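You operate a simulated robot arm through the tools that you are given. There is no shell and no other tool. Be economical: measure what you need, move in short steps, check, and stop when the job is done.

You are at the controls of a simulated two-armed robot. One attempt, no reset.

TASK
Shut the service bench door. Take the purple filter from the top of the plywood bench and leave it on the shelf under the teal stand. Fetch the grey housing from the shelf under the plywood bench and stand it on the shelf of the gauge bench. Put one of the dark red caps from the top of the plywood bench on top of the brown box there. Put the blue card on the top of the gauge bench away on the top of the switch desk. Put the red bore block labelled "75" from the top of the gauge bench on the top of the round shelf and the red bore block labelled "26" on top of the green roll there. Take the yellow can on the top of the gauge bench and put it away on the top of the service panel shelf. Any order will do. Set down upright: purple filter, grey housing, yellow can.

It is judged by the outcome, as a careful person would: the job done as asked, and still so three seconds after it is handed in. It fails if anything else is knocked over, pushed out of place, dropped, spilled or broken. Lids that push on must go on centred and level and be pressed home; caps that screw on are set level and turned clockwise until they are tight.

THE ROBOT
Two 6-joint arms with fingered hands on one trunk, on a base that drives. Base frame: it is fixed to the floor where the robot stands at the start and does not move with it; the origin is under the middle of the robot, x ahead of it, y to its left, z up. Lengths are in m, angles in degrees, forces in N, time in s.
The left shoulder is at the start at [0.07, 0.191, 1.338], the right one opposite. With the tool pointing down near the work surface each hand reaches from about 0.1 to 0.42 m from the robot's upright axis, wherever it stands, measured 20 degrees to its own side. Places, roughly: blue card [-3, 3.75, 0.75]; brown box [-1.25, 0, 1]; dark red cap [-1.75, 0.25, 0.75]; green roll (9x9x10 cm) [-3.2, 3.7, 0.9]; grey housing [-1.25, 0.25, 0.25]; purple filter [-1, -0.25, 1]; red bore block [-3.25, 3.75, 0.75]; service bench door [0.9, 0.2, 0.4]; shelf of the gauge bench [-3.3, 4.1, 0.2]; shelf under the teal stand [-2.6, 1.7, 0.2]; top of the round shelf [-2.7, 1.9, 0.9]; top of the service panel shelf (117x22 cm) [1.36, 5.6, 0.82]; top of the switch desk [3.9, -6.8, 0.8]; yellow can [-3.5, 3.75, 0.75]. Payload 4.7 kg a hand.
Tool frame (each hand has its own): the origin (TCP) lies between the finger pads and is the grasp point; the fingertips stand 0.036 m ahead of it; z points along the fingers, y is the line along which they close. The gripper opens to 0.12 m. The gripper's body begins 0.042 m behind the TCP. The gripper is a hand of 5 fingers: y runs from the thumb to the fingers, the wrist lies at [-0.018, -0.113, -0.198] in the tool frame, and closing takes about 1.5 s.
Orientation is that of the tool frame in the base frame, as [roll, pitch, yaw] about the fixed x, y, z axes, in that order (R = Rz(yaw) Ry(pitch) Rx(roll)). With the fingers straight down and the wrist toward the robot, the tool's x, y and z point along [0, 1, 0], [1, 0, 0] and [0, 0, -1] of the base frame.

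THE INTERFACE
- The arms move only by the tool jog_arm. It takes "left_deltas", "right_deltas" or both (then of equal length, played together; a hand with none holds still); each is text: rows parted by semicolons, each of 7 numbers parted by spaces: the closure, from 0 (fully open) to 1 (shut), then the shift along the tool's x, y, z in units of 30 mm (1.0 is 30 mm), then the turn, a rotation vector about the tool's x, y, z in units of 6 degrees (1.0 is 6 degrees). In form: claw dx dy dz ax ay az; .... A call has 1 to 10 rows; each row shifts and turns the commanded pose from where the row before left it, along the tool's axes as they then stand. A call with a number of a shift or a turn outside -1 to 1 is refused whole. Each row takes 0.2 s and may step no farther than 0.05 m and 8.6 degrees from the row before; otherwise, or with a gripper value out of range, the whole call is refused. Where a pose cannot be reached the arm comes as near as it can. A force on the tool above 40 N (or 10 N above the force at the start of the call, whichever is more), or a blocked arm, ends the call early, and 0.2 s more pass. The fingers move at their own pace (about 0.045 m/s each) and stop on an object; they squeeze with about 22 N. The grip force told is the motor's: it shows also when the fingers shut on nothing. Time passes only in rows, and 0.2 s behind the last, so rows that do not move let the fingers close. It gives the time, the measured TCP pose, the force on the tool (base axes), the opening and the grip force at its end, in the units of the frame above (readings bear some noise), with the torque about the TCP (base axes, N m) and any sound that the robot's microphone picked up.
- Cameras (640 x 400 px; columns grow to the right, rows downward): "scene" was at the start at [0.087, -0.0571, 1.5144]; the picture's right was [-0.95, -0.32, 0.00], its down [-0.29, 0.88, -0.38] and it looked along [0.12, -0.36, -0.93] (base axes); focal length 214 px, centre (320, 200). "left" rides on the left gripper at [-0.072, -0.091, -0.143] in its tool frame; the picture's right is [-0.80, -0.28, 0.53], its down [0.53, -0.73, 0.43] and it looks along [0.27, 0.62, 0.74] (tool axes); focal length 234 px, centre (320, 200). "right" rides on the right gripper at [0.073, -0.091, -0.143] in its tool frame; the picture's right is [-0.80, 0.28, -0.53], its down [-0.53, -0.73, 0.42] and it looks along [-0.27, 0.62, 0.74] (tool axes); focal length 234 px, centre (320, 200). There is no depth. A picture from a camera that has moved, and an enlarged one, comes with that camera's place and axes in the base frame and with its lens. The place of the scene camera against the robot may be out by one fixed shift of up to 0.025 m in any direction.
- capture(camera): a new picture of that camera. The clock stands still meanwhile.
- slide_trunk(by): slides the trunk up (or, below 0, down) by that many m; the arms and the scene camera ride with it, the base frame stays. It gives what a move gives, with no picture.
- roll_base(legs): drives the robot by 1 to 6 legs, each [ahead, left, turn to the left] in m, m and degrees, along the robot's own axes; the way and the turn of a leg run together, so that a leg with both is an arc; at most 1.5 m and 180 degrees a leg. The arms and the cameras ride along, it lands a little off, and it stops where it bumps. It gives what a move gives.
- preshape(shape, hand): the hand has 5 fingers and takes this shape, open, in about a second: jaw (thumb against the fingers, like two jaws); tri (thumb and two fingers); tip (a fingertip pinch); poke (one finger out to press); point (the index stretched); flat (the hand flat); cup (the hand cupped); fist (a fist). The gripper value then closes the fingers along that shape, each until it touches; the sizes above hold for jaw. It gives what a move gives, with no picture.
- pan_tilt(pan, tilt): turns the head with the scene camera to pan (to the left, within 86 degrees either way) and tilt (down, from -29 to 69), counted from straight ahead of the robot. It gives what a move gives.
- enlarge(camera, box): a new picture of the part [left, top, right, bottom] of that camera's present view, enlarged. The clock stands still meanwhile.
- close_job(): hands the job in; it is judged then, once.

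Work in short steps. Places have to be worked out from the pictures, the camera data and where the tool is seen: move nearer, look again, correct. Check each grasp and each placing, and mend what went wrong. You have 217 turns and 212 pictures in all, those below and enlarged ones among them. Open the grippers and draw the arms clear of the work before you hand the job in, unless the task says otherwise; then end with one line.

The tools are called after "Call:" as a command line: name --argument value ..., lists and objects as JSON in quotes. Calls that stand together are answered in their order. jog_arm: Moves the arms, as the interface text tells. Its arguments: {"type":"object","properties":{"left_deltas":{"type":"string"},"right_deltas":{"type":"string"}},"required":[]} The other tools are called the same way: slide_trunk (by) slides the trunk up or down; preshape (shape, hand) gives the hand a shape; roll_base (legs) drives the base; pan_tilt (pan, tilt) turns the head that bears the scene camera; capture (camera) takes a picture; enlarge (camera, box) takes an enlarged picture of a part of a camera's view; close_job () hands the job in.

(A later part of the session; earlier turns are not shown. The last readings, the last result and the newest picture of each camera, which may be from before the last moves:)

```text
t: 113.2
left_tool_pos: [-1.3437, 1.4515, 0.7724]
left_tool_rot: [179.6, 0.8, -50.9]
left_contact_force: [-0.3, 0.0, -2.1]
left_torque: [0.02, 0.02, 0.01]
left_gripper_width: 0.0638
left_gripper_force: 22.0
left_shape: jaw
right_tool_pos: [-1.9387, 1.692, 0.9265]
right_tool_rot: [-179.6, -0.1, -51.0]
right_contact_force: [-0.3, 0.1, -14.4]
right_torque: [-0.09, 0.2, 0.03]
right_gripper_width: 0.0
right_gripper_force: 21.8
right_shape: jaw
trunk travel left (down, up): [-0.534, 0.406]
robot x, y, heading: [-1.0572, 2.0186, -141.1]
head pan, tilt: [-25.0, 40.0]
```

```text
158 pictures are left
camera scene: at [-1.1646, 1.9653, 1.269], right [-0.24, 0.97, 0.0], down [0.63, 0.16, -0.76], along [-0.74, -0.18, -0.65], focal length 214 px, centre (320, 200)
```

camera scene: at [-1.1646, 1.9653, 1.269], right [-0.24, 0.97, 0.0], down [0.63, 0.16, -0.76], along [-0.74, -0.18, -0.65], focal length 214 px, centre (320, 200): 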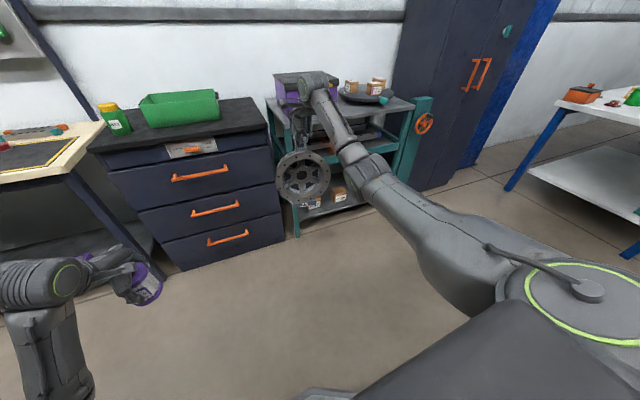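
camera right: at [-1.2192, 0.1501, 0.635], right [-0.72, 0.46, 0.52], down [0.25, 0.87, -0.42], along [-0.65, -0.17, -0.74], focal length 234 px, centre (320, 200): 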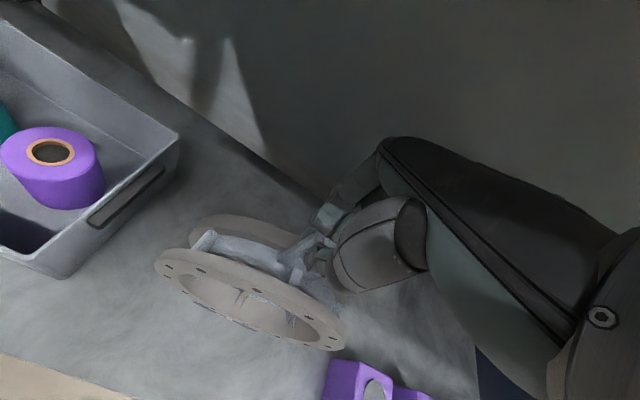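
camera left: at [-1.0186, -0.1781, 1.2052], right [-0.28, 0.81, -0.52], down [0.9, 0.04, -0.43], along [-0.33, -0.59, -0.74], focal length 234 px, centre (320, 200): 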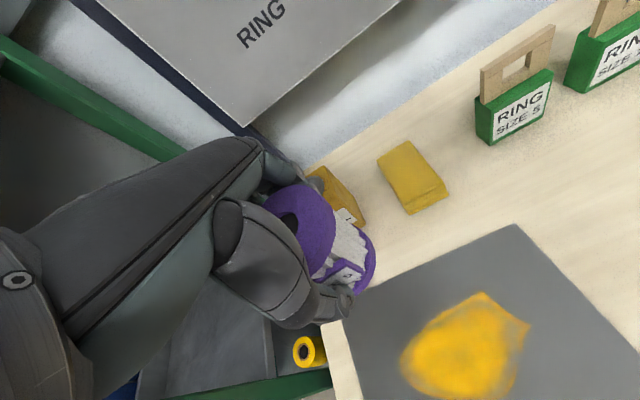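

The teal stand is between the drawers and the tall cabinet, with a round tray on it. I zoom in.

Call:
enlarge --camera "scene" --box '[250, 50, 450, 245]'

Call:
capture --camera "right"

```text
2.05 times, centred on (350, 148) of scene
camera zoom: at [-1.1646, 1.9653, 1.269], right [-0.24, 0.97, 0.0], down [0.63, 0.16, -0.76], along [-0.74, -0.18, -0.65], focal length 440 px, centre (258, 308)
```

zoom: 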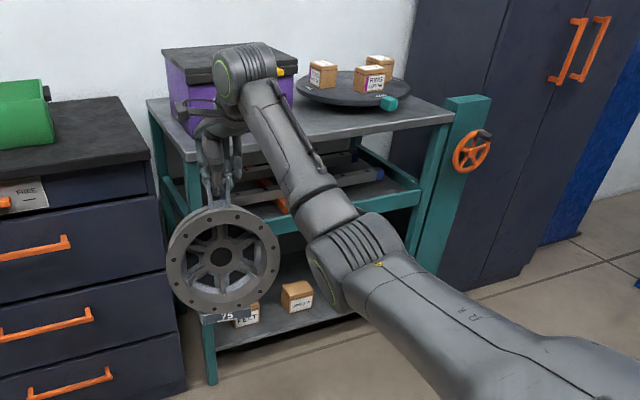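

```text
156 pictures are left
camera right: at [-1.8232, 1.6933, 1.0698], right [-0.73, 0.45, 0.52], down [0.24, 0.88, -0.42], along [-0.64, -0.18, -0.74], focal length 234 px, centre (320, 200)
```

right: 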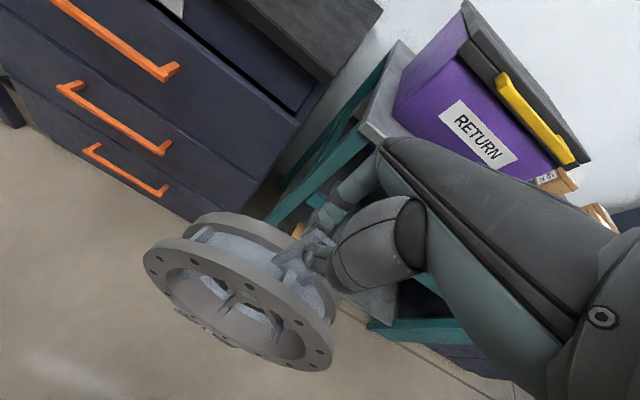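

The stand has a top, a middle and a bottom shelf, so the housing should go first to the gauge bench, which I reckon faces along about 126 degrees. I back off a little and turn right to face it.

Call:
roll_base --legs '[[-0.25, 0, 0], [0, 0, -93]]'

Call:
pan_tilt --pan 0 --tilt 30

Call:
capture --camera "scene"

```text
t: 119.2
left_tool_pos: [-1.4229, 2.4941, 0.7729]
left_tool_rot: [179.9, 0.7, -144.4]
left_contact_force: [0.4, -0.2, -1.6]
left_torque: [0.02, 0.02, -0.01]
left_gripper_width: 0.0637
left_gripper_force: 22.4
left_shape: jaw
right_tool_pos: [-1.1461, 3.0722, 0.9272]
right_tool_rot: [-179.7, -0.1, -144.5]
right_contact_force: [0.5, 0.4, -14.0]
right_torque: [0.15, 0.11, -0.01]
right_gripper_width: 0.0
right_gripper_force: 21.9
right_shape: jaw
trunk travel left (down, up): [-0.534, 0.406]
robot x, y, heading: [-0.8684, 2.175, 125.5]
head pan, tilt: [-25.0, 40.0]
```

```text
t: 120.0
left_tool_pos: [-1.4219, 2.4921, 0.7725]
left_tool_rot: [179.9, 0.7, -144.2]
left_contact_force: [-0.8, 0.0, -2.6]
left_torque: [-0.01, -0.02, 0.01]
left_gripper_width: 0.0635
left_gripper_force: 22.0
left_shape: jaw
right_tool_pos: [-1.1455, 3.0725, 0.9269]
right_tool_rot: [-179.5, -0.1, -144.5]
right_contact_force: [1.1, 0.5, -14.2]
right_torque: [0.2, 0.04, 0.02]
right_gripper_width: 0.0
right_gripper_force: 22.3
right_shape: jaw
trunk travel left (down, up): [-0.534, 0.406]
robot x, y, heading: [-0.872, 2.1714, 125.8]
head pan, tilt: [0.0, 30.0]
```

```text
155 pictures are left
camera scene: at [-0.9347, 2.2894, 1.2844], right [0.81, 0.58, 0.0], down [0.29, -0.41, -0.86], along [-0.5, 0.7, -0.5], focal length 214 px, centre (320, 200)
```

scene: 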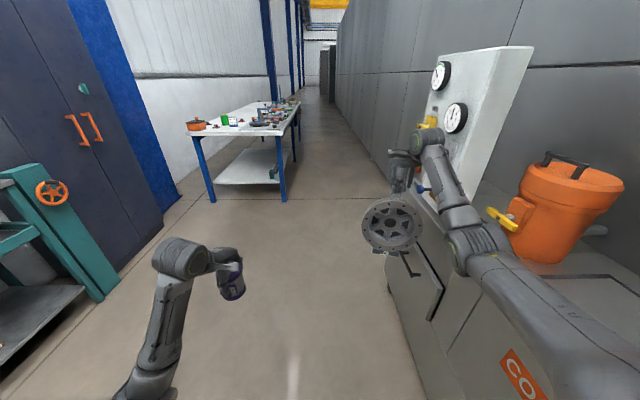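

The machines on my right are close, so I go left first, then ahead-left towards the front of the gauge bench (front edge from about (-3.23,3.31) to (-2.55,3.83)).

Call:
roll_base --legs '[[0, 0.4, 0], [0.9, 0.4, 0]]'

Call:
slide_trunk --by 0.3

Call:
pan_tilt --pan 0 --tilt 40

Call:
capture --camera "scene"

```text
t: 127.3
left_tool_pos: [-2.5889, 2.7679, 0.773]
left_tool_rot: [179.8, 0.7, -144.9]
left_contact_force: [0.6, -0.2, -2.0]
left_torque: [0.0, -0.04, 0.0]
left_gripper_width: 0.0636
left_gripper_force: 21.9
left_shape: jaw
right_tool_pos: [-2.3074, 3.3454, 0.9258]
right_tool_rot: [-179.5, -0.1, -145.0]
right_contact_force: [0.2, -1.0, -14.1]
right_torque: [0.1, 0.02, 0.01]
right_gripper_width: 0.0
right_gripper_force: 22.0
right_shape: jaw
trunk travel left (down, up): [-0.534, 0.406]
robot x, y, heading: [-2.0411, 2.4414, 124.7]
head pan, tilt: [0.0, 30.0]
```

```text
t: 130.3
left_tool_pos: [-2.5901, 2.7687, 1.0721]
left_tool_rot: [179.8, 0.7, -144.8]
left_contact_force: [-0.1, 0.6, -1.4]
left_torque: [0.01, 0.01, 0.03]
left_gripper_width: 0.0637
left_gripper_force: 21.4
left_shape: jaw
right_tool_pos: [-2.3069, 3.3447, 1.2266]
right_tool_rot: [-179.5, -0.1, -145.0]
right_contact_force: [0.4, 0.2, -13.8]
right_torque: [0.21, 0.1, 0.02]
right_gripper_width: 0.0
right_gripper_force: 21.5
right_shape: jaw
trunk travel left (down, up): [-0.834, 0.106]
robot x, y, heading: [-2.0419, 2.4419, 124.7]
head pan, tilt: [0.0, 30.0]
```

```text
t: 131.0
left_tool_pos: [-2.5889, 2.7692, 1.0713]
left_tool_rot: [179.8, 0.6, -144.8]
left_contact_force: [0.3, -0.1, -3.0]
left_torque: [0.01, -0.02, 0.03]
left_gripper_width: 0.0633
left_gripper_force: 21.9
left_shape: jaw
right_tool_pos: [-2.3071, 3.3466, 1.2257]
right_tool_rot: [-179.5, -0.1, -145.0]
right_contact_force: [0.0, 0.2, -14.4]
right_torque: [0.15, 0.09, -0.01]
right_gripper_width: 0.0
right_gripper_force: 21.7
right_shape: jaw
trunk travel left (down, up): [-0.834, 0.106]
robot x, y, heading: [-2.0425, 2.4463, 124.9]
head pan, tilt: [0.0, 40.0]
```

```text
154 pictures are left
camera scene: at [-2.1009, 2.5558, 1.5691], right [0.82, 0.57, 0.0], down [0.37, -0.53, -0.76], along [-0.44, 0.63, -0.64], focal length 214 px, centre (320, 200)
```

scene: 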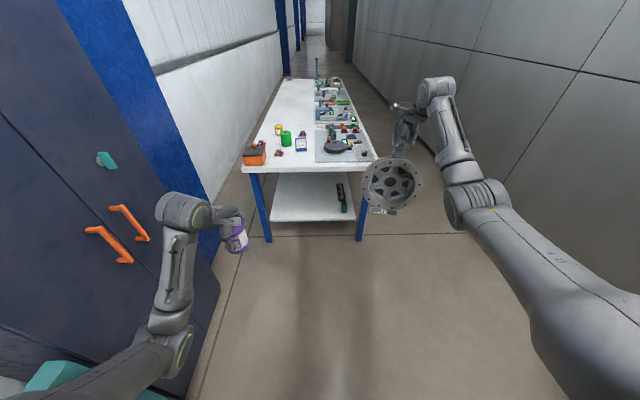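

Call:
enlarge --camera "scene" --box '[230, 90, 390, 250]'

Call:
enlarge --camera "scene" --box '[236, 70, 380, 165]'

```text
2.50 times, centred on (310, 170) of scene
camera zoom: at [-2.1009, 2.5558, 1.5691], right [0.82, 0.57, 0.0], down [0.37, -0.53, -0.76], along [-0.44, 0.63, -0.64], focal length 536 px, centre (345, 275)
```

zoom: 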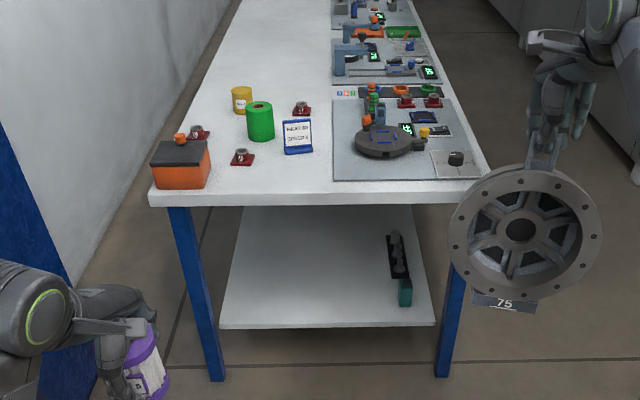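

```text
4.21 times, centred on (308, 118) of scene
camera zoom: at [-2.1009, 2.5558, 1.5691], right [0.82, 0.57, 0.0], down [0.37, -0.53, -0.76], along [-0.44, 0.63, -0.64], focal length 903 px, centre (370, 547)
```

zoom: 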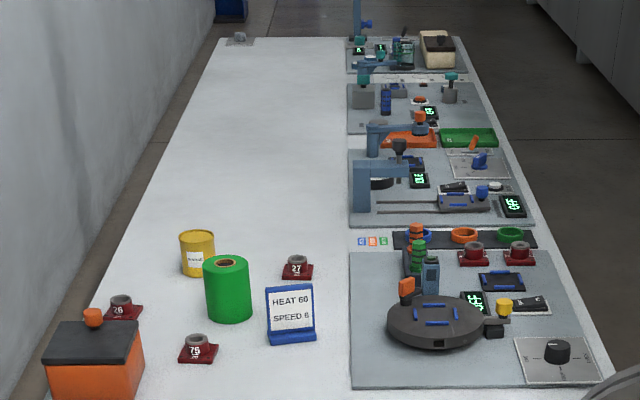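

The shelf of the gauge bench is clear on its left and middle, with a tool at its right. Clearance under the top looks tight for an upright wrist, so I tilt the right hand forward some 40 degrees while the housing hangs, and bring it inwards.

Call:
jog_arm --right_deltas "1 0.6 0 0 -0.8 0 0; 1 0.6 0 0 -0.8 0 0; 1 0.6 0 0 -0.8 0 0; 1 0.6 0 0 -0.8 0 0; 1 0.6 0 0 -0.8 0 0; 1 0.6 0 0 -0.8 0 0; 1 0.6 0 0 -0.8 0 0; 1 0.6 0 0 -0.8 0 0; 1 0.6 0 0 0 0 0; 1 0 0 0 0 0 0"

Call:
capture --camera "scene"

```text
t: 133.2
left_tool_pos: [-2.5896, 2.7688, 1.0733]
left_tool_rot: [179.7, 0.7, -145.0]
left_contact_force: [-0.4, 0.0, -1.8]
left_torque: [0.0, -0.02, -0.02]
left_gripper_width: 0.0636
left_gripper_force: 21.4
left_shape: jaw
right_tool_pos: [-2.439, 3.2532, 1.2242]
right_tool_rot: [142.0, 0.0, -145.1]
right_contact_force: [0.9, 0.2, -13.7]
right_torque: [-0.16, -0.18, 0.01]
right_gripper_width: 0.0
right_gripper_force: 22.2
right_shape: jaw
trunk travel left (down, up): [-0.834, 0.106]
robot x, y, heading: [-2.0437, 2.4448, 125.0]
head pan, tilt: [0.0, 40.0]
```

```text
151 pictures are left
camera scene: at [-2.1009, 2.5557, 1.5691], right [0.82, 0.57, 0.0], down [0.37, -0.53, -0.76], along [-0.44, 0.63, -0.64], focal length 214 px, centre (320, 200)
```

scene: 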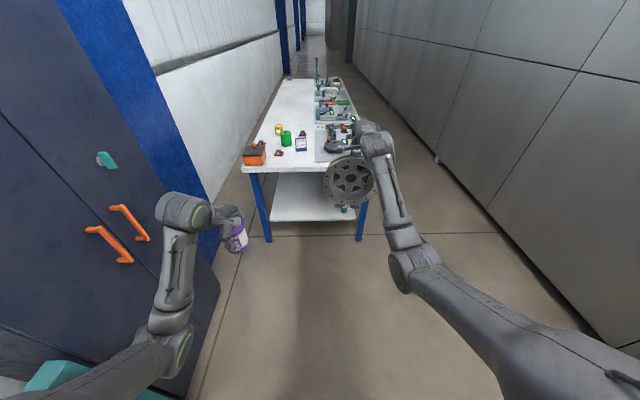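

The tilt works; I check how the housing hangs.

Call:
enlarge --camera "scene" --box '[290, 110, 430, 220]'

Call:
capture --camera "right"

```text
3.64 times, centred on (360, 165) of scene
camera zoom: at [-2.1009, 2.5557, 1.5691], right [0.82, 0.57, 0.0], down [0.37, -0.53, -0.76], along [-0.44, 0.63, -0.64], focal length 780 px, centre (174, 327)
```

zoom: 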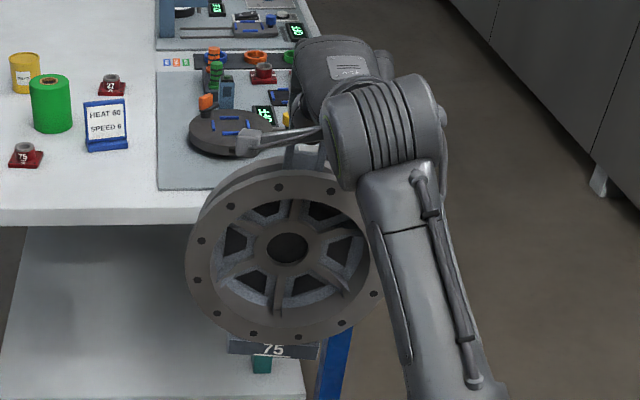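

```text
149 pictures are left
camera right: at [-2.4063, 3.0808, 1.2812], right [0.72, 0.38, 0.58], down [0.62, 0.04, -0.79], along [-0.32, 0.92, -0.2], focal length 234 px, centre (320, 200)
```

right: 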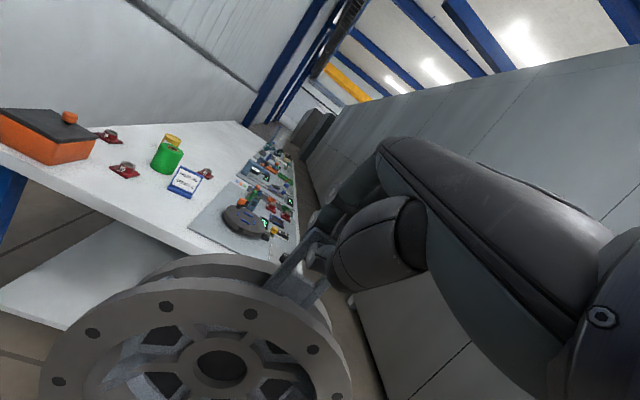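

The housing hangs nearly straight. I approach part way, step left, and lower the trunk so the housing comes just above shelf height.

Call:
roll_base --legs '[[0.2, 0.22, 1]]'

Call:
slide_trunk --by -0.4

Call:
slide_trunk --by -0.25

Call:
capture --camera "scene"

Call:
capture --camera "right"

```text
t: 135.2
left_tool_pos: [-2.8871, 2.7956, 1.0728]
left_tool_rot: [179.7, 0.7, -143.6]
left_contact_force: [0.2, 0.0, -2.0]
left_torque: [-0.01, -0.01, 0.01]
left_gripper_width: 0.0633
left_gripper_force: 22.2
left_shape: jaw
right_tool_pos: [-2.7462, 3.2832, 1.226]
right_tool_rot: [142.0, 0.0, -144.0]
right_contact_force: [1.0, -0.4, -14.0]
right_torque: [-0.1, -0.23, 0.03]
right_gripper_width: 0.0
right_gripper_force: 21.4
right_shape: jaw
trunk travel left (down, up): [-0.834, 0.106]
robot x, y, heading: [-2.3333, 2.4807, 126.3]
head pan, tilt: [0.0, 40.0]
```

```text
t: 139.1
left_tool_pos: [-2.8869, 2.7944, 0.673]
left_tool_rot: [179.7, 0.8, -143.7]
left_contact_force: [-0.3, 0.9, -3.0]
left_torque: [-0.01, 0.01, 0.01]
left_gripper_width: 0.0635
left_gripper_force: 21.7
left_shape: jaw
right_tool_pos: [-2.7478, 3.2832, 0.8257]
right_tool_rot: [142.2, -0.1, -143.8]
right_contact_force: [-0.4, 0.1, -14.6]
right_torque: [-0.08, -0.14, -0.04]
right_gripper_width: 0.0
right_gripper_force: 21.8
right_shape: jaw
trunk travel left (down, up): [-0.434, 0.506]
robot x, y, heading: [-2.3348, 2.4781, 126.3]
head pan, tilt: [0.0, 40.0]
```

```text
t: 141.6
left_tool_pos: [-2.8884, 2.7928, 0.4225]
left_tool_rot: [179.8, 0.7, -143.6]
left_contact_force: [0.0, -0.9, -1.4]
left_torque: [0.03, -0.04, 0.0]
left_gripper_width: 0.0636
left_gripper_force: 21.8
left_shape: jaw
right_tool_pos: [-2.7463, 3.2823, 0.5745]
right_tool_rot: [142.1, -0.1, -143.8]
right_contact_force: [-0.4, 0.3, -13.8]
right_torque: [-0.06, -0.08, -0.01]
right_gripper_width: 0.0001
right_gripper_force: 22.2
right_shape: jaw
trunk travel left (down, up): [-0.184, 0.756]
robot x, y, heading: [-2.3313, 2.4842, 126.3]
head pan, tilt: [0.0, 40.0]
```

```text
148 pictures are left
camera scene: at [-2.3943, 2.5906, 0.9192], right [0.81, 0.59, 0.0], down [0.38, -0.52, -0.76], along [-0.45, 0.62, -0.64], focal length 214 px, centre (320, 200)
```

scene: 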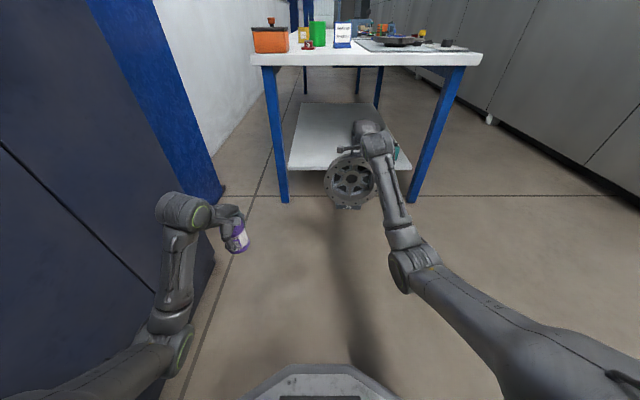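

```text
147 pictures are left
camera right: at [-2.7104, 3.1099, 0.6313], right [0.71, 0.39, 0.59], down [0.62, 0.06, -0.79], along [-0.34, 0.92, -0.2], focal length 234 px, centre (320, 200)
```

right: 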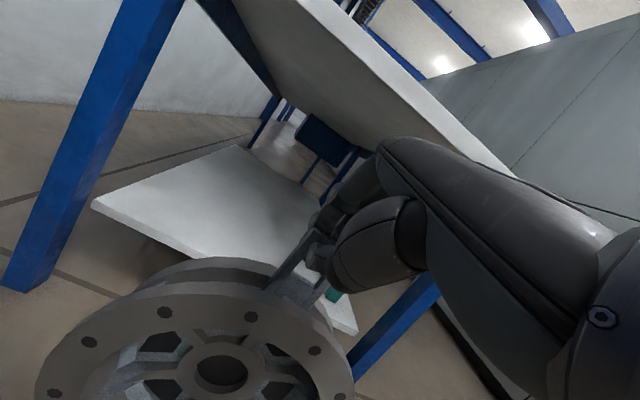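

Shelf height works out to about 0.27 and the housing's foot is about level with it, so I raise the trunk 5 cm and drive ahead, stopping short to check.

Call:
slide_trunk --by 0.05

Call:
roll_base --legs '[[0.2, 0, 0]]'

Call:
enlarge --camera "scene" --box '[260, 40, 460, 240]'

Call:
capture --camera "right"

```text
t: 142.6
left_tool_pos: [-2.8875, 2.7948, 0.4718]
left_tool_rot: [179.7, 0.8, -143.7]
left_contact_force: [-0.3, -0.4, -2.2]
left_torque: [-0.02, -0.01, 0.03]
left_gripper_width: 0.0635
left_gripper_force: 22.2
left_shape: jaw
right_tool_pos: [-2.7472, 3.2817, 0.6238]
right_tool_rot: [142.2, 0.0, -143.9]
right_contact_force: [-0.3, 0.3, -14.6]
right_torque: [-0.1, -0.09, 0.02]
right_gripper_width: 0.0
right_gripper_force: 22.0
right_shape: jaw
trunk travel left (down, up): [-0.234, 0.706]
robot x, y, heading: [-2.3323, 2.4838, 126.1]
head pan, tilt: [0.0, 40.0]
```

```text
t: 144.1
left_tool_pos: [-3.0029, 2.9557, 0.4712]
left_tool_rot: [179.8, 0.8, -143.9]
left_contact_force: [-0.6, -0.2, -3.1]
left_torque: [-0.01, -0.02, 0.04]
left_gripper_width: 0.0636
left_gripper_force: 22.1
left_shape: jaw
right_tool_pos: [-2.863, 3.4439, 0.6245]
right_tool_rot: [142.2, 0.0, -144.0]
right_contact_force: [0.7, -0.5, -14.3]
right_torque: [-0.11, -0.05, -0.01]
right_gripper_width: 0.0
right_gripper_force: 21.6
right_shape: jaw
trunk travel left (down, up): [-0.234, 0.706]
robot x, y, heading: [-2.4466, 2.6398, 126.1]
head pan, tilt: [0.0, 40.0]
```

```text
2.00 times, centred on (360, 140) of scene
camera zoom: at [-2.5117, 2.7522, 0.969], right [0.81, 0.59, 0.0], down [0.38, -0.52, -0.76], along [-0.45, 0.62, -0.64], focal length 429 px, centre (240, 320)
```

zoom: 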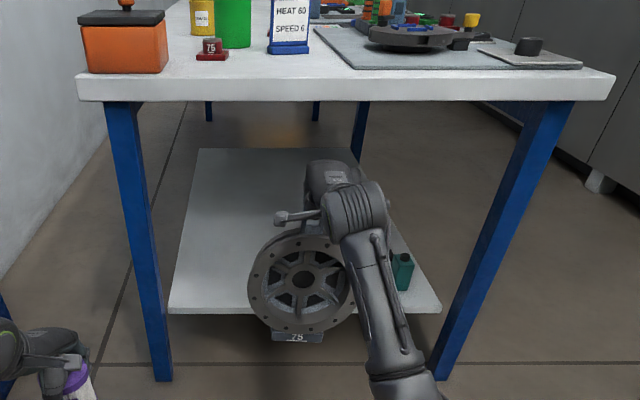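

```text
145 pictures are left
camera right: at [-2.8264, 3.2721, 0.6805], right [0.71, 0.39, 0.59], down [0.62, 0.06, -0.78], along [-0.34, 0.92, -0.2], focal length 234 px, centre (320, 200)
```

right: 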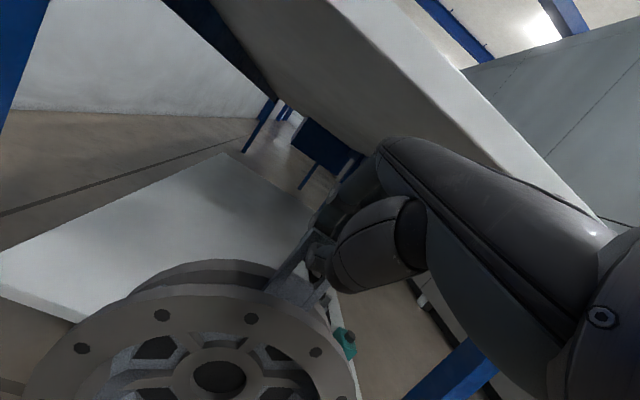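

The margin of the foot over the shelf edge is only about a centimetre, so I raise 3 cm more and then drive in 0.25 m.

Call:
slide_trunk --by 0.03

Call:
roll_base --legs '[[0.12, 0, 0]]'

Call:
enlarge --camera "scene" --box '[260, 40, 460, 240]'

```text
t: 144.9
left_tool_pos: [-3.0037, 2.9555, 0.502]
left_tool_rot: [179.8, 0.8, -143.8]
left_contact_force: [-0.1, 0.1, -1.7]
left_torque: [0.02, 0.0, 0.0]
left_gripper_width: 0.0637
left_gripper_force: 22.0
left_shape: jaw
right_tool_pos: [-2.8623, 3.4448, 0.6526]
right_tool_rot: [142.3, -0.1, -143.9]
right_contact_force: [0.0, -0.3, -15.0]
right_torque: [-0.05, -0.08, -0.03]
right_gripper_width: 0.0
right_gripper_force: 21.5
right_shape: jaw
trunk travel left (down, up): [-0.264, 0.676]
robot x, y, heading: [-2.4521, 2.6429, 126.1]
head pan, tilt: [0.0, 40.0]
```

```text
t: 146.1
left_tool_pos: [-3.0763, 3.0537, 0.5019]
left_tool_rot: [179.8, 0.8, -143.8]
left_contact_force: [-0.7, 0.1, -1.8]
left_torque: [-0.05, -0.02, 0.04]
left_gripper_width: 0.0635
left_gripper_force: 21.9
left_shape: jaw
right_tool_pos: [-2.9373, 3.5422, 0.6538]
right_tool_rot: [142.2, 0.0, -143.8]
right_contact_force: [1.1, -1.6, -14.4]
right_torque: [-0.13, -0.09, 0.0]
right_gripper_width: 0.0001
right_gripper_force: 22.3
right_shape: jaw
trunk travel left (down, up): [-0.264, 0.676]
robot x, y, heading: [-2.5216, 2.7431, 126.3]
head pan, tilt: [0.0, 40.0]
```

```text
2.00 times, centred on (360, 140) of scene
camera zoom: at [-2.584, 2.8508, 0.999], right [0.81, 0.59, 0.0], down [0.38, -0.52, -0.76], along [-0.45, 0.62, -0.64], focal length 429 px, centre (240, 320)
```

zoom: 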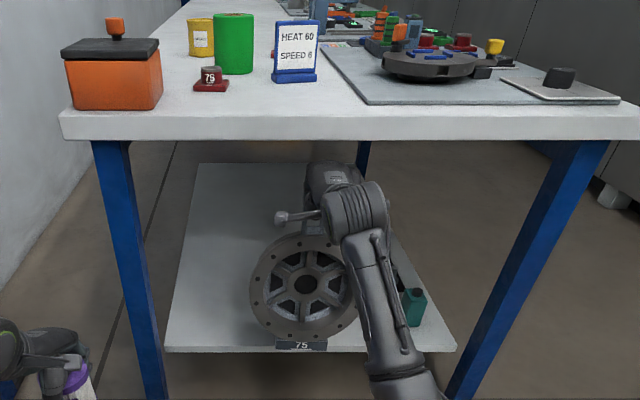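

Still short: the foot is just above the shelf's front edge. I drive another 0.15 m in.

Call:
roll_base --legs '[[0.15, 0, 0]]'

Call:
enlarge --camera "scene" --box '[260, 60, 460, 260]'

Call:
capture --camera "right"

```text
t: 147.5
left_tool_pos: [-3.1622, 3.1707, 0.502]
left_tool_rot: [179.8, 0.8, -143.7]
left_contact_force: [-0.1, 0.0, -2.2]
left_torque: [-0.01, -0.03, 0.01]
left_gripper_width: 0.0631
left_gripper_force: 22.7
left_shape: jaw
right_tool_pos: [-3.0209, 3.6589, 0.6512]
right_tool_rot: [142.4, 0.0, -143.8]
right_contact_force: [1.3, -0.7, -14.8]
right_torque: [-0.1, -0.13, 0.01]
right_gripper_width: 0.0
right_gripper_force: 22.0
right_shape: jaw
trunk travel left (down, up): [-0.264, 0.676]
robot x, y, heading: [-2.6049, 2.8566, 125.9]
head pan, tilt: [0.0, 40.0]
```

```text
2.00 times, centred on (360, 160) of scene
camera zoom: at [-2.6688, 2.9668, 0.999], right [0.81, 0.59, 0.0], down [0.38, -0.52, -0.76], along [-0.45, 0.62, -0.65], focal length 429 px, centre (240, 280)
```

zoom: 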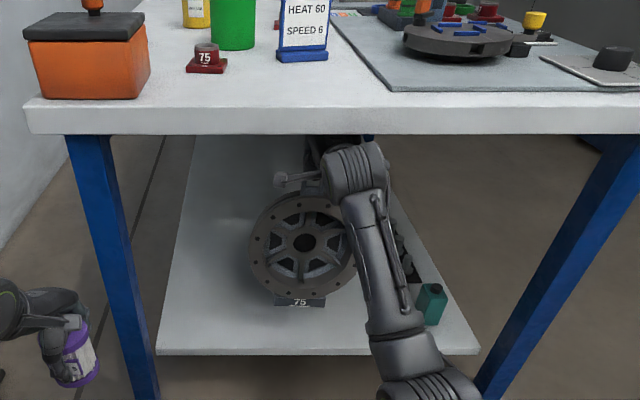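

```text
142 pictures are left
camera right: at [-2.9847, 3.4861, 0.7092], right [0.71, 0.39, 0.59], down [0.62, 0.05, -0.78], along [-0.34, 0.92, -0.21], focal length 234 px, centre (320, 200)
```

right: 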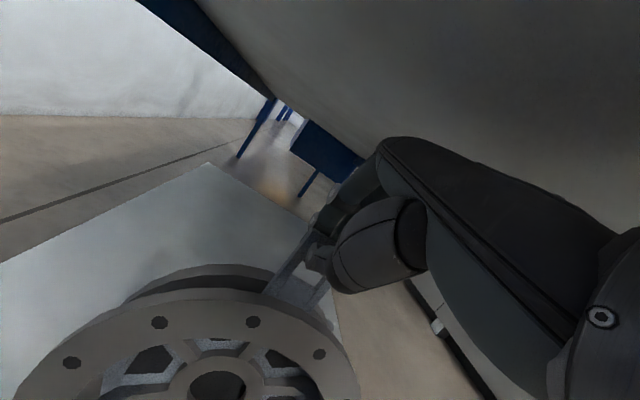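

The housing is over the shelf. I lower it straight down in 1 cm steps with the arm, watching the force.

Call:
jog_arm --right_deltas "1 0 -0.205 0.263 0 0 0; 1 0 -0.205 0.263 0 0 0; 1 0 -0.205 0.263 0 0 0; 1 0 0 0 0 0 0"

Call:
jog_arm --right_deltas "1 0 -0.205 0.263 0 0 0; 1 0 0 0 0 0 0"

Call:
enlarge --camera "scene" --box '[260, 60, 460, 260]'

```text
t: 148.5
left_tool_pos: [-3.1614, 3.1707, 0.502]
left_tool_rot: [179.8, 0.8, -143.7]
left_contact_force: [0.8, -0.9, -2.8]
left_torque: [-0.03, -0.02, -0.01]
left_gripper_width: 0.0636
left_gripper_force: 22.2
left_shape: jaw
right_tool_pos: [-3.0208, 3.6587, 0.6223]
right_tool_rot: [142.5, 0.0, -143.9]
right_contact_force: [0.1, 0.1, -14.4]
right_torque: [-0.01, -0.05, -0.02]
right_gripper_width: 0.0
right_gripper_force: 22.0
right_shape: jaw
trunk travel left (down, up): [-0.264, 0.676]
robot x, y, heading: [-2.6065, 2.8565, 126.4]
head pan, tilt: [0.0, 40.0]
```

```text
t: 149.1
left_tool_pos: [-3.1615, 3.1683, 0.5013]
left_tool_rot: [179.7, 0.8, -143.8]
left_contact_force: [0.2, -0.8, -2.8]
left_torque: [0.03, -0.01, 0.01]
left_gripper_width: 0.0635
left_gripper_force: 21.9
left_shape: jaw
right_tool_pos: [-3.0212, 3.6566, 0.614]
right_tool_rot: [142.4, 0.0, -143.8]
right_contact_force: [1.2, -0.1, -13.7]
right_torque: [-0.08, -0.14, 0.0]
right_gripper_width: 0.0
right_gripper_force: 21.9
right_shape: jaw
trunk travel left (down, up): [-0.264, 0.676]
robot x, y, heading: [-2.6085, 2.8604, 126.3]
head pan, tilt: [0.0, 40.0]
```

```text
2.00 times, centred on (360, 160) of scene
camera zoom: at [-2.6685, 2.9664, 0.9991], right [0.81, 0.59, 0.0], down [0.38, -0.52, -0.76], along [-0.45, 0.62, -0.64], focal length 429 px, centre (240, 280)
```

zoom: 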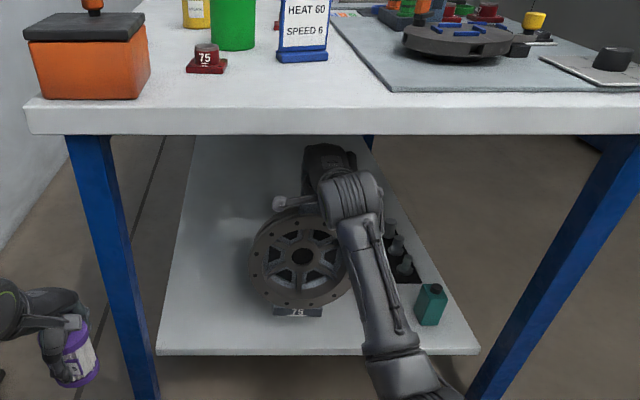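

Not yet down (still 14 N). I go on in 1 cm steps.

Call:
jog_arm --right_deltas "1 0 -0.205 0.263 0 0 0; 1 0 0 0 0 0 0"

Call:
jog_arm --right_deltas "1 0 -0.205 0.263 0 0 0; 1 0 0 0 0 0 0"

Call:
jog_arm --right_deltas "1 0 -0.205 0.263 0 0 0; 1 0 0 0 0 0 0"

```text
t: 149.7
left_tool_pos: [-3.1613, 3.1696, 0.5018]
left_tool_rot: [179.7, 0.6, -143.7]
left_contact_force: [0.0, 0.3, -1.8]
left_torque: [0.01, 0.02, 0.01]
left_gripper_width: 0.0634
left_gripper_force: 22.0
left_shape: jaw
right_tool_pos: [-3.0209, 3.6578, 0.6025]
right_tool_rot: [142.4, -0.1, -143.8]
right_contact_force: [0.9, 0.1, -14.1]
right_torque: [-0.07, -0.07, 0.04]
right_gripper_width: 0.0
right_gripper_force: 21.9
right_shape: jaw
trunk travel left (down, up): [-0.264, 0.676]
robot x, y, heading: [-2.6048, 2.8574, 126.3]
head pan, tilt: [0.0, 40.0]
```

```text
t: 150.3
left_tool_pos: [-3.1607, 3.1694, 0.5021]
left_tool_rot: [179.8, 0.8, -143.8]
left_contact_force: [-0.7, -0.2, -2.2]
left_torque: [0.0, -0.04, 0.01]
left_gripper_width: 0.0637
left_gripper_force: 22.1
left_shape: jaw
right_tool_pos: [-3.0202, 3.6567, 0.5904]
right_tool_rot: [142.5, -0.1, -143.8]
right_contact_force: [-0.7, -0.9, -13.4]
right_torque: [-0.03, -0.09, 0.02]
right_gripper_width: 0.0
right_gripper_force: 22.1
right_shape: jaw
trunk travel left (down, up): [-0.264, 0.676]
robot x, y, heading: [-2.6056, 2.858, 126.2]
head pan, tilt: [0.0, 40.0]
```

```text
t: 150.9
left_tool_pos: [-3.1608, 3.17, 0.5022]
left_tool_rot: [179.8, 0.9, -143.7]
left_contact_force: [-0.3, 0.0, -0.8]
left_torque: [0.02, 0.0, 0.01]
left_gripper_width: 0.0632
left_gripper_force: 22.1
left_shape: jaw
right_tool_pos: [-3.0209, 3.658, 0.5815]
right_tool_rot: [142.3, 0.0, -143.9]
right_contact_force: [0.0, 0.1, -14.8]
right_torque: [-0.06, -0.09, -0.03]
right_gripper_width: 0.0
right_gripper_force: 21.8
right_shape: jaw
trunk travel left (down, up): [-0.264, 0.676]
robot x, y, heading: [-2.6086, 2.8593, 126.1]
head pan, tilt: [0.0, 40.0]
```

Call:
enlarge --camera "scene" --box '[280, 130, 400, 250]'

Call:
jog_arm --right_deltas "1 0 -0.205 0.263 0 0 0; 1 0 0 0 0 0 0"

Call:
jog_arm --right_deltas "1 0 -0.205 0.263 0 0 0; 1 0 0 0 0 0 0"

```text
3.33 times, centred on (340, 190) of scene
camera zoom: at [-2.6686, 2.9665, 0.9991], right [0.81, 0.59, 0.0], down [0.38, -0.52, -0.76], along [-0.45, 0.62, -0.64], focal length 715 px, centre (253, 233)
```

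zoom: 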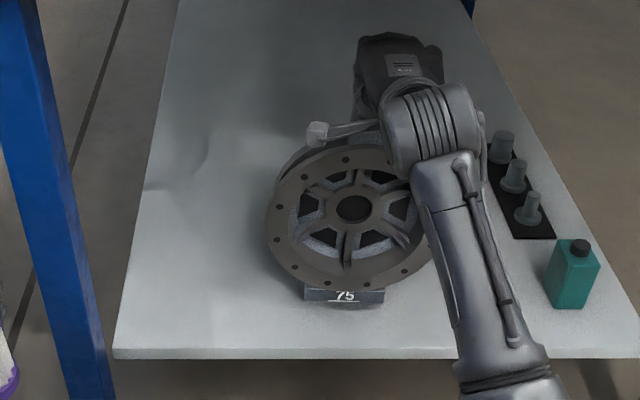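

```text
t: 151.5
left_tool_pos: [-3.1608, 3.1697, 0.5028]
left_tool_rot: [179.8, 0.8, -143.7]
left_contact_force: [0.8, -0.4, -2.7]
left_torque: [-0.03, 0.01, 0.01]
left_gripper_width: 0.0638
left_gripper_force: 22.1
left_shape: jaw
right_tool_pos: [-3.0214, 3.659, 0.5718]
right_tool_rot: [142.4, 0.0, -143.9]
right_contact_force: [0.5, 0.8, -14.1]
right_torque: [-0.05, -0.06, 0.0]
right_gripper_width: 0.0
right_gripper_force: 22.1
right_shape: jaw
trunk travel left (down, up): [-0.264, 0.676]
robot x, y, heading: [-2.6074, 2.8601, 126.3]
head pan, tilt: [0.0, 40.0]
```

```text
t: 152.1
left_tool_pos: [-3.1622, 3.17, 0.5022]
left_tool_rot: [179.8, 0.7, -143.7]
left_contact_force: [0.1, 0.1, -2.3]
left_torque: [-0.01, -0.01, -0.03]
left_gripper_width: 0.0637
left_gripper_force: 21.5
left_shape: jaw
right_tool_pos: [-3.0212, 3.6564, 0.5621]
right_tool_rot: [142.3, 0.0, -144.0]
right_contact_force: [1.0, 0.0, -14.4]
right_torque: [-0.06, -0.1, -0.06]
right_gripper_width: 0.0002
right_gripper_force: 21.4
right_shape: jaw
trunk travel left (down, up): [-0.264, 0.676]
robot x, y, heading: [-2.6054, 2.8602, 126.3]
head pan, tilt: [0.0, 40.0]
```

Still hanging. I continue lowering.

Call:
jog_arm --right_deltas "1 0 -0.205 0.263 0 0 0; 1 0 0 0 0 0 0"

Call:
jog_arm --right_deltas "1 0 -0.205 0.263 0 0 0; 1 0 0 0 0 0 0"

Call:
jog_arm --right_deltas "1 0 -0.1 0.13 0 0 0; 1 0 0 0 0 0 0"

```text
t: 152.7
left_tool_pos: [-3.1611, 3.1679, 0.503]
left_tool_rot: [179.6, 0.8, -143.7]
left_contact_force: [0.1, 0.0, -2.1]
left_torque: [0.0, 0.0, 0.02]
left_gripper_width: 0.0639
left_gripper_force: 21.7
left_shape: jaw
right_tool_pos: [-3.0216, 3.6564, 0.5568]
right_tool_rot: [141.9, -0.1, -143.7]
right_contact_force: [-0.9, -3.9, 4.9]
right_torque: [0.02, 0.02, 0.01]
right_gripper_width: 0.0
right_gripper_force: 21.7
right_shape: jaw
trunk travel left (down, up): [-0.264, 0.676]
robot x, y, heading: [-2.6056, 2.8548, 126.3]
head pan, tilt: [0.0, 40.0]
```

```text
t: 153.3
left_tool_pos: [-3.1609, 3.1687, 0.5033]
left_tool_rot: [179.7, 0.8, -143.7]
left_contact_force: [-0.3, -0.3, -1.7]
left_torque: [0.04, 0.01, 0.01]
left_gripper_width: 0.0634
left_gripper_force: 22.4
left_shape: jaw
right_tool_pos: [-3.0186, 3.6573, 0.5433]
right_tool_rot: [142.3, 0.1, -143.9]
right_contact_force: [-1.6, -3.6, 0.8]
right_torque: [-0.02, 0.0, -0.01]
right_gripper_width: 0.0
right_gripper_force: 22.2
right_shape: jaw
trunk travel left (down, up): [-0.264, 0.676]
robot x, y, heading: [-2.6075, 2.8616, 126.0]
head pan, tilt: [0.0, 40.0]
```

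```text
t: 153.9
left_tool_pos: [-3.1615, 3.1686, 0.5035]
left_tool_rot: [179.7, 0.8, -143.8]
left_contact_force: [0.2, 0.7, -2.2]
left_torque: [-0.01, 0.01, -0.02]
left_gripper_width: 0.0634
left_gripper_force: 22.4
left_shape: jaw
right_tool_pos: [-3.0186, 3.6569, 0.5404]
right_tool_rot: [142.2, 0.0, -143.8]
right_contact_force: [-1.1, -1.6, 2.7]
right_torque: [-0.03, 0.01, -0.02]
right_gripper_width: 0.0002
right_gripper_force: 22.3
right_shape: jaw
trunk travel left (down, up): [-0.264, 0.676]
robot x, y, heading: [-2.6065, 2.8568, 126.2]
head pan, tilt: [0.0, 40.0]
```

The load has gone: the housing stands on the shelf and the loop is slack. I look before opening.

Call:
enlarge --camera "scene" --box '[280, 130, 400, 250]'

Call:
enlarge --camera "right" --box '[180, 170, 440, 400]'

```text
3.33 times, centred on (340, 190) of scene
camera zoom: at [-2.6678, 2.9646, 0.9994], right [0.81, 0.59, 0.0], down [0.38, -0.52, -0.77], along [-0.45, 0.62, -0.64], focal length 715 px, centre (253, 233)
```

zoom: 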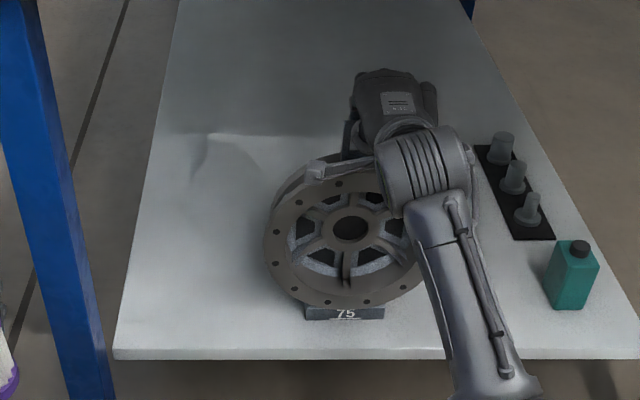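

```text
1.74 times, centred on (310, 285) of right
camera zoom: at [-2.9833, 3.4845, 0.5966], right [0.71, 0.39, 0.59], down [0.62, 0.06, -0.78], along [-0.34, 0.92, -0.2], focal length 407 px, centre (337, 52)
```

zoom: 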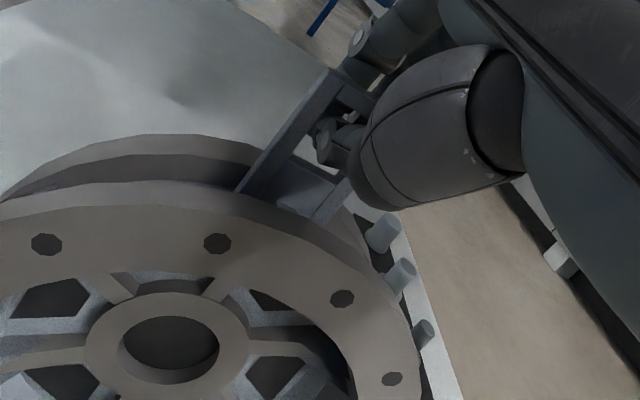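

It stands upright on its foot. I open partly and raise the hand straight off the loop, watching forces.

Call:
jog_arm --right_deltas "0.5 0 0 0 0 0 0; 0.5 0 0 0 0 0 0; 0.5 0 0 0 0 0 0; 0.5 0 0 0 0 0 0"

Call:
enlarge --camera "right" --box '[180, 170, 440, 400]'

```text
t: 154.9
left_tool_pos: [-3.161, 3.1683, 0.503]
left_tool_rot: [179.7, 0.7, -143.8]
left_contact_force: [-0.9, -0.4, -2.1]
left_torque: [0.0, -0.04, 0.0]
left_gripper_width: 0.0636
left_gripper_force: 22.4
left_shape: jaw
right_tool_pos: [-3.0197, 3.6573, 0.54]
right_tool_rot: [142.2, 0.0, -143.8]
right_contact_force: [-1.4, 1.7, 3.7]
right_torque: [0.03, -0.01, 0.01]
right_gripper_width: 0.057
right_gripper_force: 0.0
right_shape: jaw
trunk travel left (down, up): [-0.264, 0.676]
robot x, y, heading: [-2.6018, 2.8591, 126.1]
head pan, tilt: [0.0, 40.0]
```

```text
1.74 times, centred on (310, 285) of right
camera zoom: at [-2.9833, 3.4847, 0.5967], right [0.71, 0.39, 0.59], down [0.62, 0.06, -0.78], along [-0.34, 0.92, -0.2], focal length 407 px, centre (337, 52)
```

zoom: 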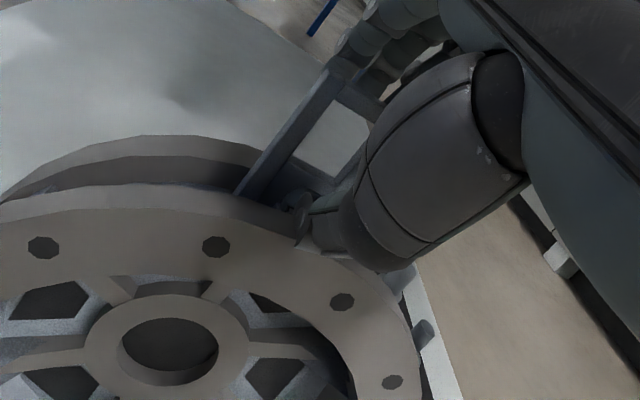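

The thumb is out of the loop. I raise the hand 5 cm and check.

Call:
jog_arm --right_deltas "0.5 0 0.205 -0.263 0 0 0; 0.5 0 0.205 -0.263 0 0 0; 0.5 0 0.205 -0.263 0 0 0; 0.5 0 0.205 -0.263 0 0 0; 0.5 0 0.205 -0.263 0 0 0; 0.5 0 0.205 -0.263 0 0 0"

Call:
enlarge --camera "right" --box '[180, 170, 440, 400]'

Call:
enlarge --camera "scene" --box '[280, 130, 400, 250]'

```text
t: 156.3
left_tool_pos: [-3.1615, 3.1686, 0.5029]
left_tool_rot: [179.7, 0.8, -143.7]
left_contact_force: [-0.4, -0.5, -1.4]
left_torque: [0.0, 0.0, -0.01]
left_gripper_width: 0.0634
left_gripper_force: 22.1
left_shape: jaw
right_tool_pos: [-3.0202, 3.6574, 0.5986]
right_tool_rot: [142.4, 0.0, -143.8]
right_contact_force: [0.4, -0.4, -0.7]
right_torque: [-0.01, 0.02, -0.01]
right_gripper_width: 0.0608
right_gripper_force: 0.0
right_shape: jaw
trunk travel left (down, up): [-0.264, 0.676]
robot x, y, heading: [-2.6013, 2.8589, 126.2]
head pan, tilt: [0.0, 40.0]
```

```text
1.74 times, centred on (310, 285) of right
camera zoom: at [-2.9832, 3.4849, 0.6556], right [0.71, 0.39, 0.59], down [0.62, 0.06, -0.78], along [-0.34, 0.92, -0.2], focal length 407 px, centre (337, 52)
```

zoom: 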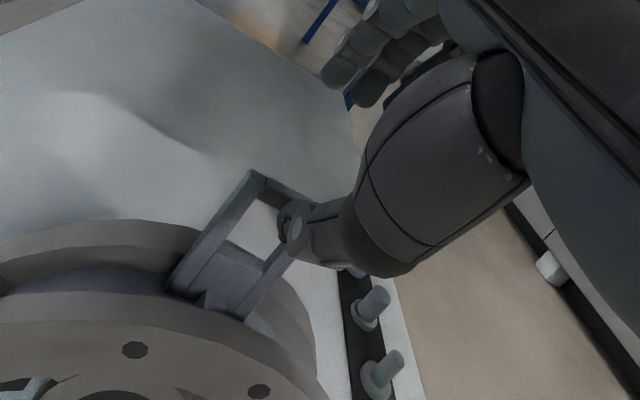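

```text
3.33 times, centred on (340, 190) of scene
camera zoom: at [-2.6678, 2.9649, 0.9994], right [0.81, 0.59, 0.0], down [0.38, -0.52, -0.77], along [-0.45, 0.62, -0.64], focal length 715 px, centre (253, 233)
```

zoom: 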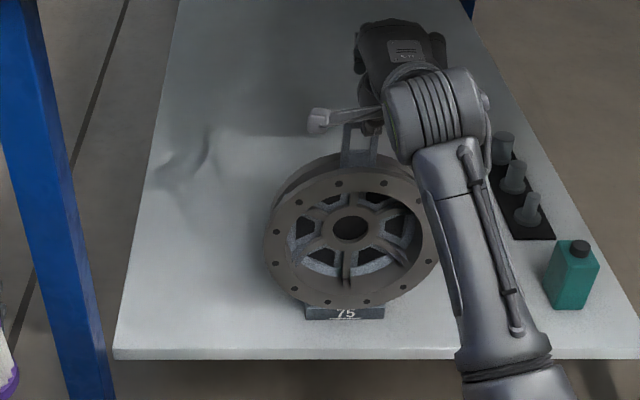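

The loop is free of the fingers. I raise 2 cm more and back the base straight out.

Call:
jog_arm --right_deltas "0.5 0 0.3 -0.4 0 0 0; 0.5 0 0.3 -0.4 0 0 0"

Call:
roll_base --legs '[[-0.45, 0, 0]]'

Call:
capture --camera "scene"

```text
t: 156.9
left_tool_pos: [-3.1607, 3.1688, 0.5024]
left_tool_rot: [179.8, 0.7, -143.7]
left_contact_force: [-0.3, 0.3, -2.0]
left_torque: [-0.04, -0.03, 0.0]
left_gripper_width: 0.0633
left_gripper_force: 22.0
left_shape: jaw
right_tool_pos: [-3.0201, 3.6564, 0.6278]
right_tool_rot: [142.3, 0.0, -143.8]
right_contact_force: [-0.7, 0.3, 0.4]
right_torque: [0.01, -0.01, -0.01]
right_gripper_width: 0.0602
right_gripper_force: 0.0
right_shape: jaw
trunk travel left (down, up): [-0.264, 0.676]
robot x, y, heading: [-2.6052, 2.8627, 126.3]
head pan, tilt: [0.0, 40.0]
```

```text
t: 159.6
left_tool_pos: [-2.8933, 2.8132, 0.5039]
left_tool_rot: [179.7, 0.8, -144.6]
left_contact_force: [-0.2, -1.0, -1.8]
left_torque: [-0.01, 0.02, -0.03]
left_gripper_width: 0.0635
left_gripper_force: 22.2
left_shape: jaw
right_tool_pos: [-2.7453, 3.3001, 0.6279]
right_tool_rot: [142.3, 0.0, -144.9]
right_contact_force: [-0.2, -1.1, 0.0]
right_torque: [-0.01, 0.0, -0.01]
right_gripper_width: 0.0602
right_gripper_force: 0.1
right_shape: jaw
trunk travel left (down, up): [-0.264, 0.676]
robot x, y, heading: [-2.3435, 2.4973, 125.3]
head pan, tilt: [0.0, 40.0]
```

```text
134 pictures are left
camera scene: at [-2.4043, 2.602, 0.9995], right [0.82, 0.58, 0.0], down [0.37, -0.53, -0.77], along [-0.44, 0.63, -0.64], focal length 214 px, centre (320, 200)
```

scene: 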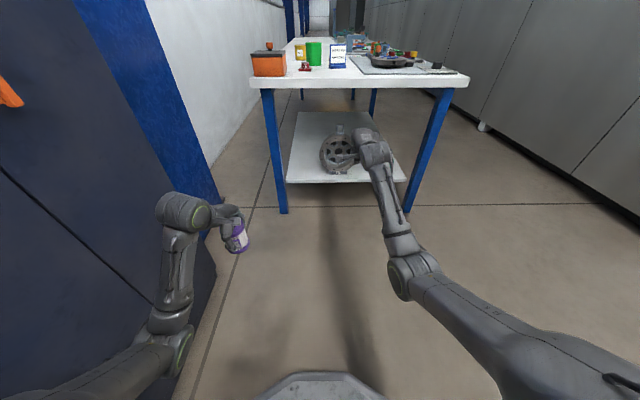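

The housing stands on the gauge bench shelf. Now I straighten the right hand and raise the trunk to work on the bench top.

Call:
jog_arm --right_deltas "0 0 0 0 0.8 0 0; 0 0 0 0 0.8 0 0; 0 0 0 0 0.8 0 0; 0 0 0 0 0.8 0 0; 0 0 0 0 0.8 0 0; 0 0 0 0 0.8 0 0; 0 0 0 0 0.8 0 0; 0 0 0 0 0.68 0 0"

Call:
slide_trunk --by 0.4

Call:
roll_base --legs '[[0.3, 0.0, 1]]'

Call:
capture --camera "right"

Call:
capture --camera "scene"

```text
t: 161.4
left_tool_pos: [-2.8947, 2.8132, 0.5032]
left_tool_rot: [179.8, 0.8, -144.7]
left_contact_force: [-0.6, -0.5, -2.5]
left_torque: [-0.03, 0.02, -0.03]
left_gripper_width: 0.0633
left_gripper_force: 21.5
left_shape: jaw
right_tool_pos: [-2.7451, 3.2989, 0.6281]
right_tool_rot: [-179.9, 0.0, -144.8]
right_contact_force: [0.8, 0.3, -0.9]
right_torque: [0.0, 0.01, 0.0]
right_gripper_width: 0.1199
right_gripper_force: 0.0
right_shape: jaw
trunk travel left (down, up): [-0.264, 0.676]
robot x, y, heading: [-2.3419, 2.497, 125.2]
head pan, tilt: [0.0, 40.0]
```

```text
t: 165.2
left_tool_pos: [-2.8947, 2.8145, 0.9029]
left_tool_rot: [179.7, 0.8, -144.6]
left_contact_force: [0.0, -0.5, -1.8]
left_torque: [0.01, -0.02, -0.01]
left_gripper_width: 0.0634
left_gripper_force: 21.6
left_shape: jaw
right_tool_pos: [-2.7467, 3.299, 1.0273]
right_tool_rot: [180.0, 0.0, -144.8]
right_contact_force: [0.5, -0.6, 0.1]
right_torque: [0.05, 0.01, -0.02]
right_gripper_width: 0.1192
right_gripper_force: 0.1
right_shape: jaw
trunk travel left (down, up): [-0.664, 0.276]
robot x, y, heading: [-2.3439, 2.4955, 125.0]
head pan, tilt: [0.0, 40.0]
```

```text
t: 167.2
left_tool_pos: [-3.0688, 3.0431, 0.9029]
left_tool_rot: [179.8, 0.8, -143.8]
left_contact_force: [-0.1, 0.4, -2.8]
left_torque: [-0.02, -0.02, 0.01]
left_gripper_width: 0.0635
left_gripper_force: 21.9
left_shape: jaw
right_tool_pos: [-2.9285, 3.5305, 1.0273]
right_tool_rot: [-180.0, 0.0, -144.0]
right_contact_force: [-0.3, 0.4, 0.9]
right_torque: [0.0, -0.03, -0.01]
right_gripper_width: 0.1199
right_gripper_force: 0.1
right_shape: jaw
trunk travel left (down, up): [-0.664, 0.276]
robot x, y, heading: [-2.5151, 2.7369, 126.0]
head pan, tilt: [0.0, 40.0]
```

```text
133 pictures are left
camera right: at [-2.9327, 3.414, 1.1704], right [0.49, 0.7, 0.53], down [0.86, -0.28, -0.43], along [-0.15, 0.66, -0.74], focal length 234 px, centre (320, 200)
```

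right: 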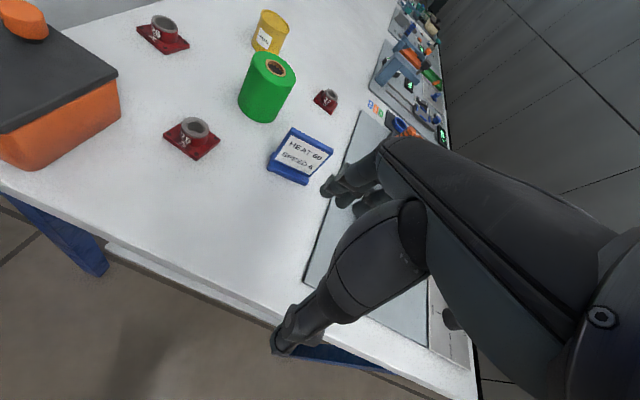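

```text
132 pictures are left
camera scene: at [-2.577, 2.8389, 1.3994], right [0.81, 0.59, 0.0], down [0.38, -0.52, -0.77], along [-0.45, 0.62, -0.64], focal length 214 px, centre (320, 200)
```

scene: 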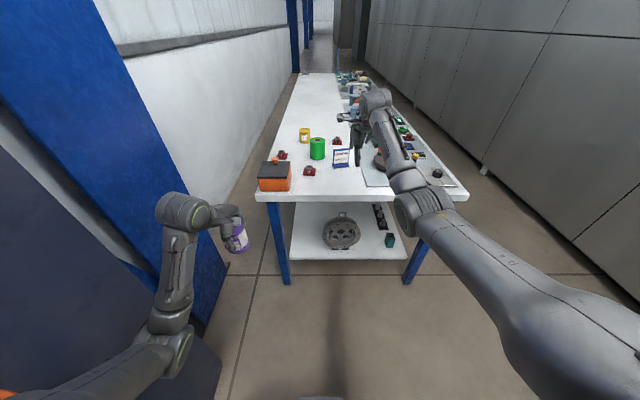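

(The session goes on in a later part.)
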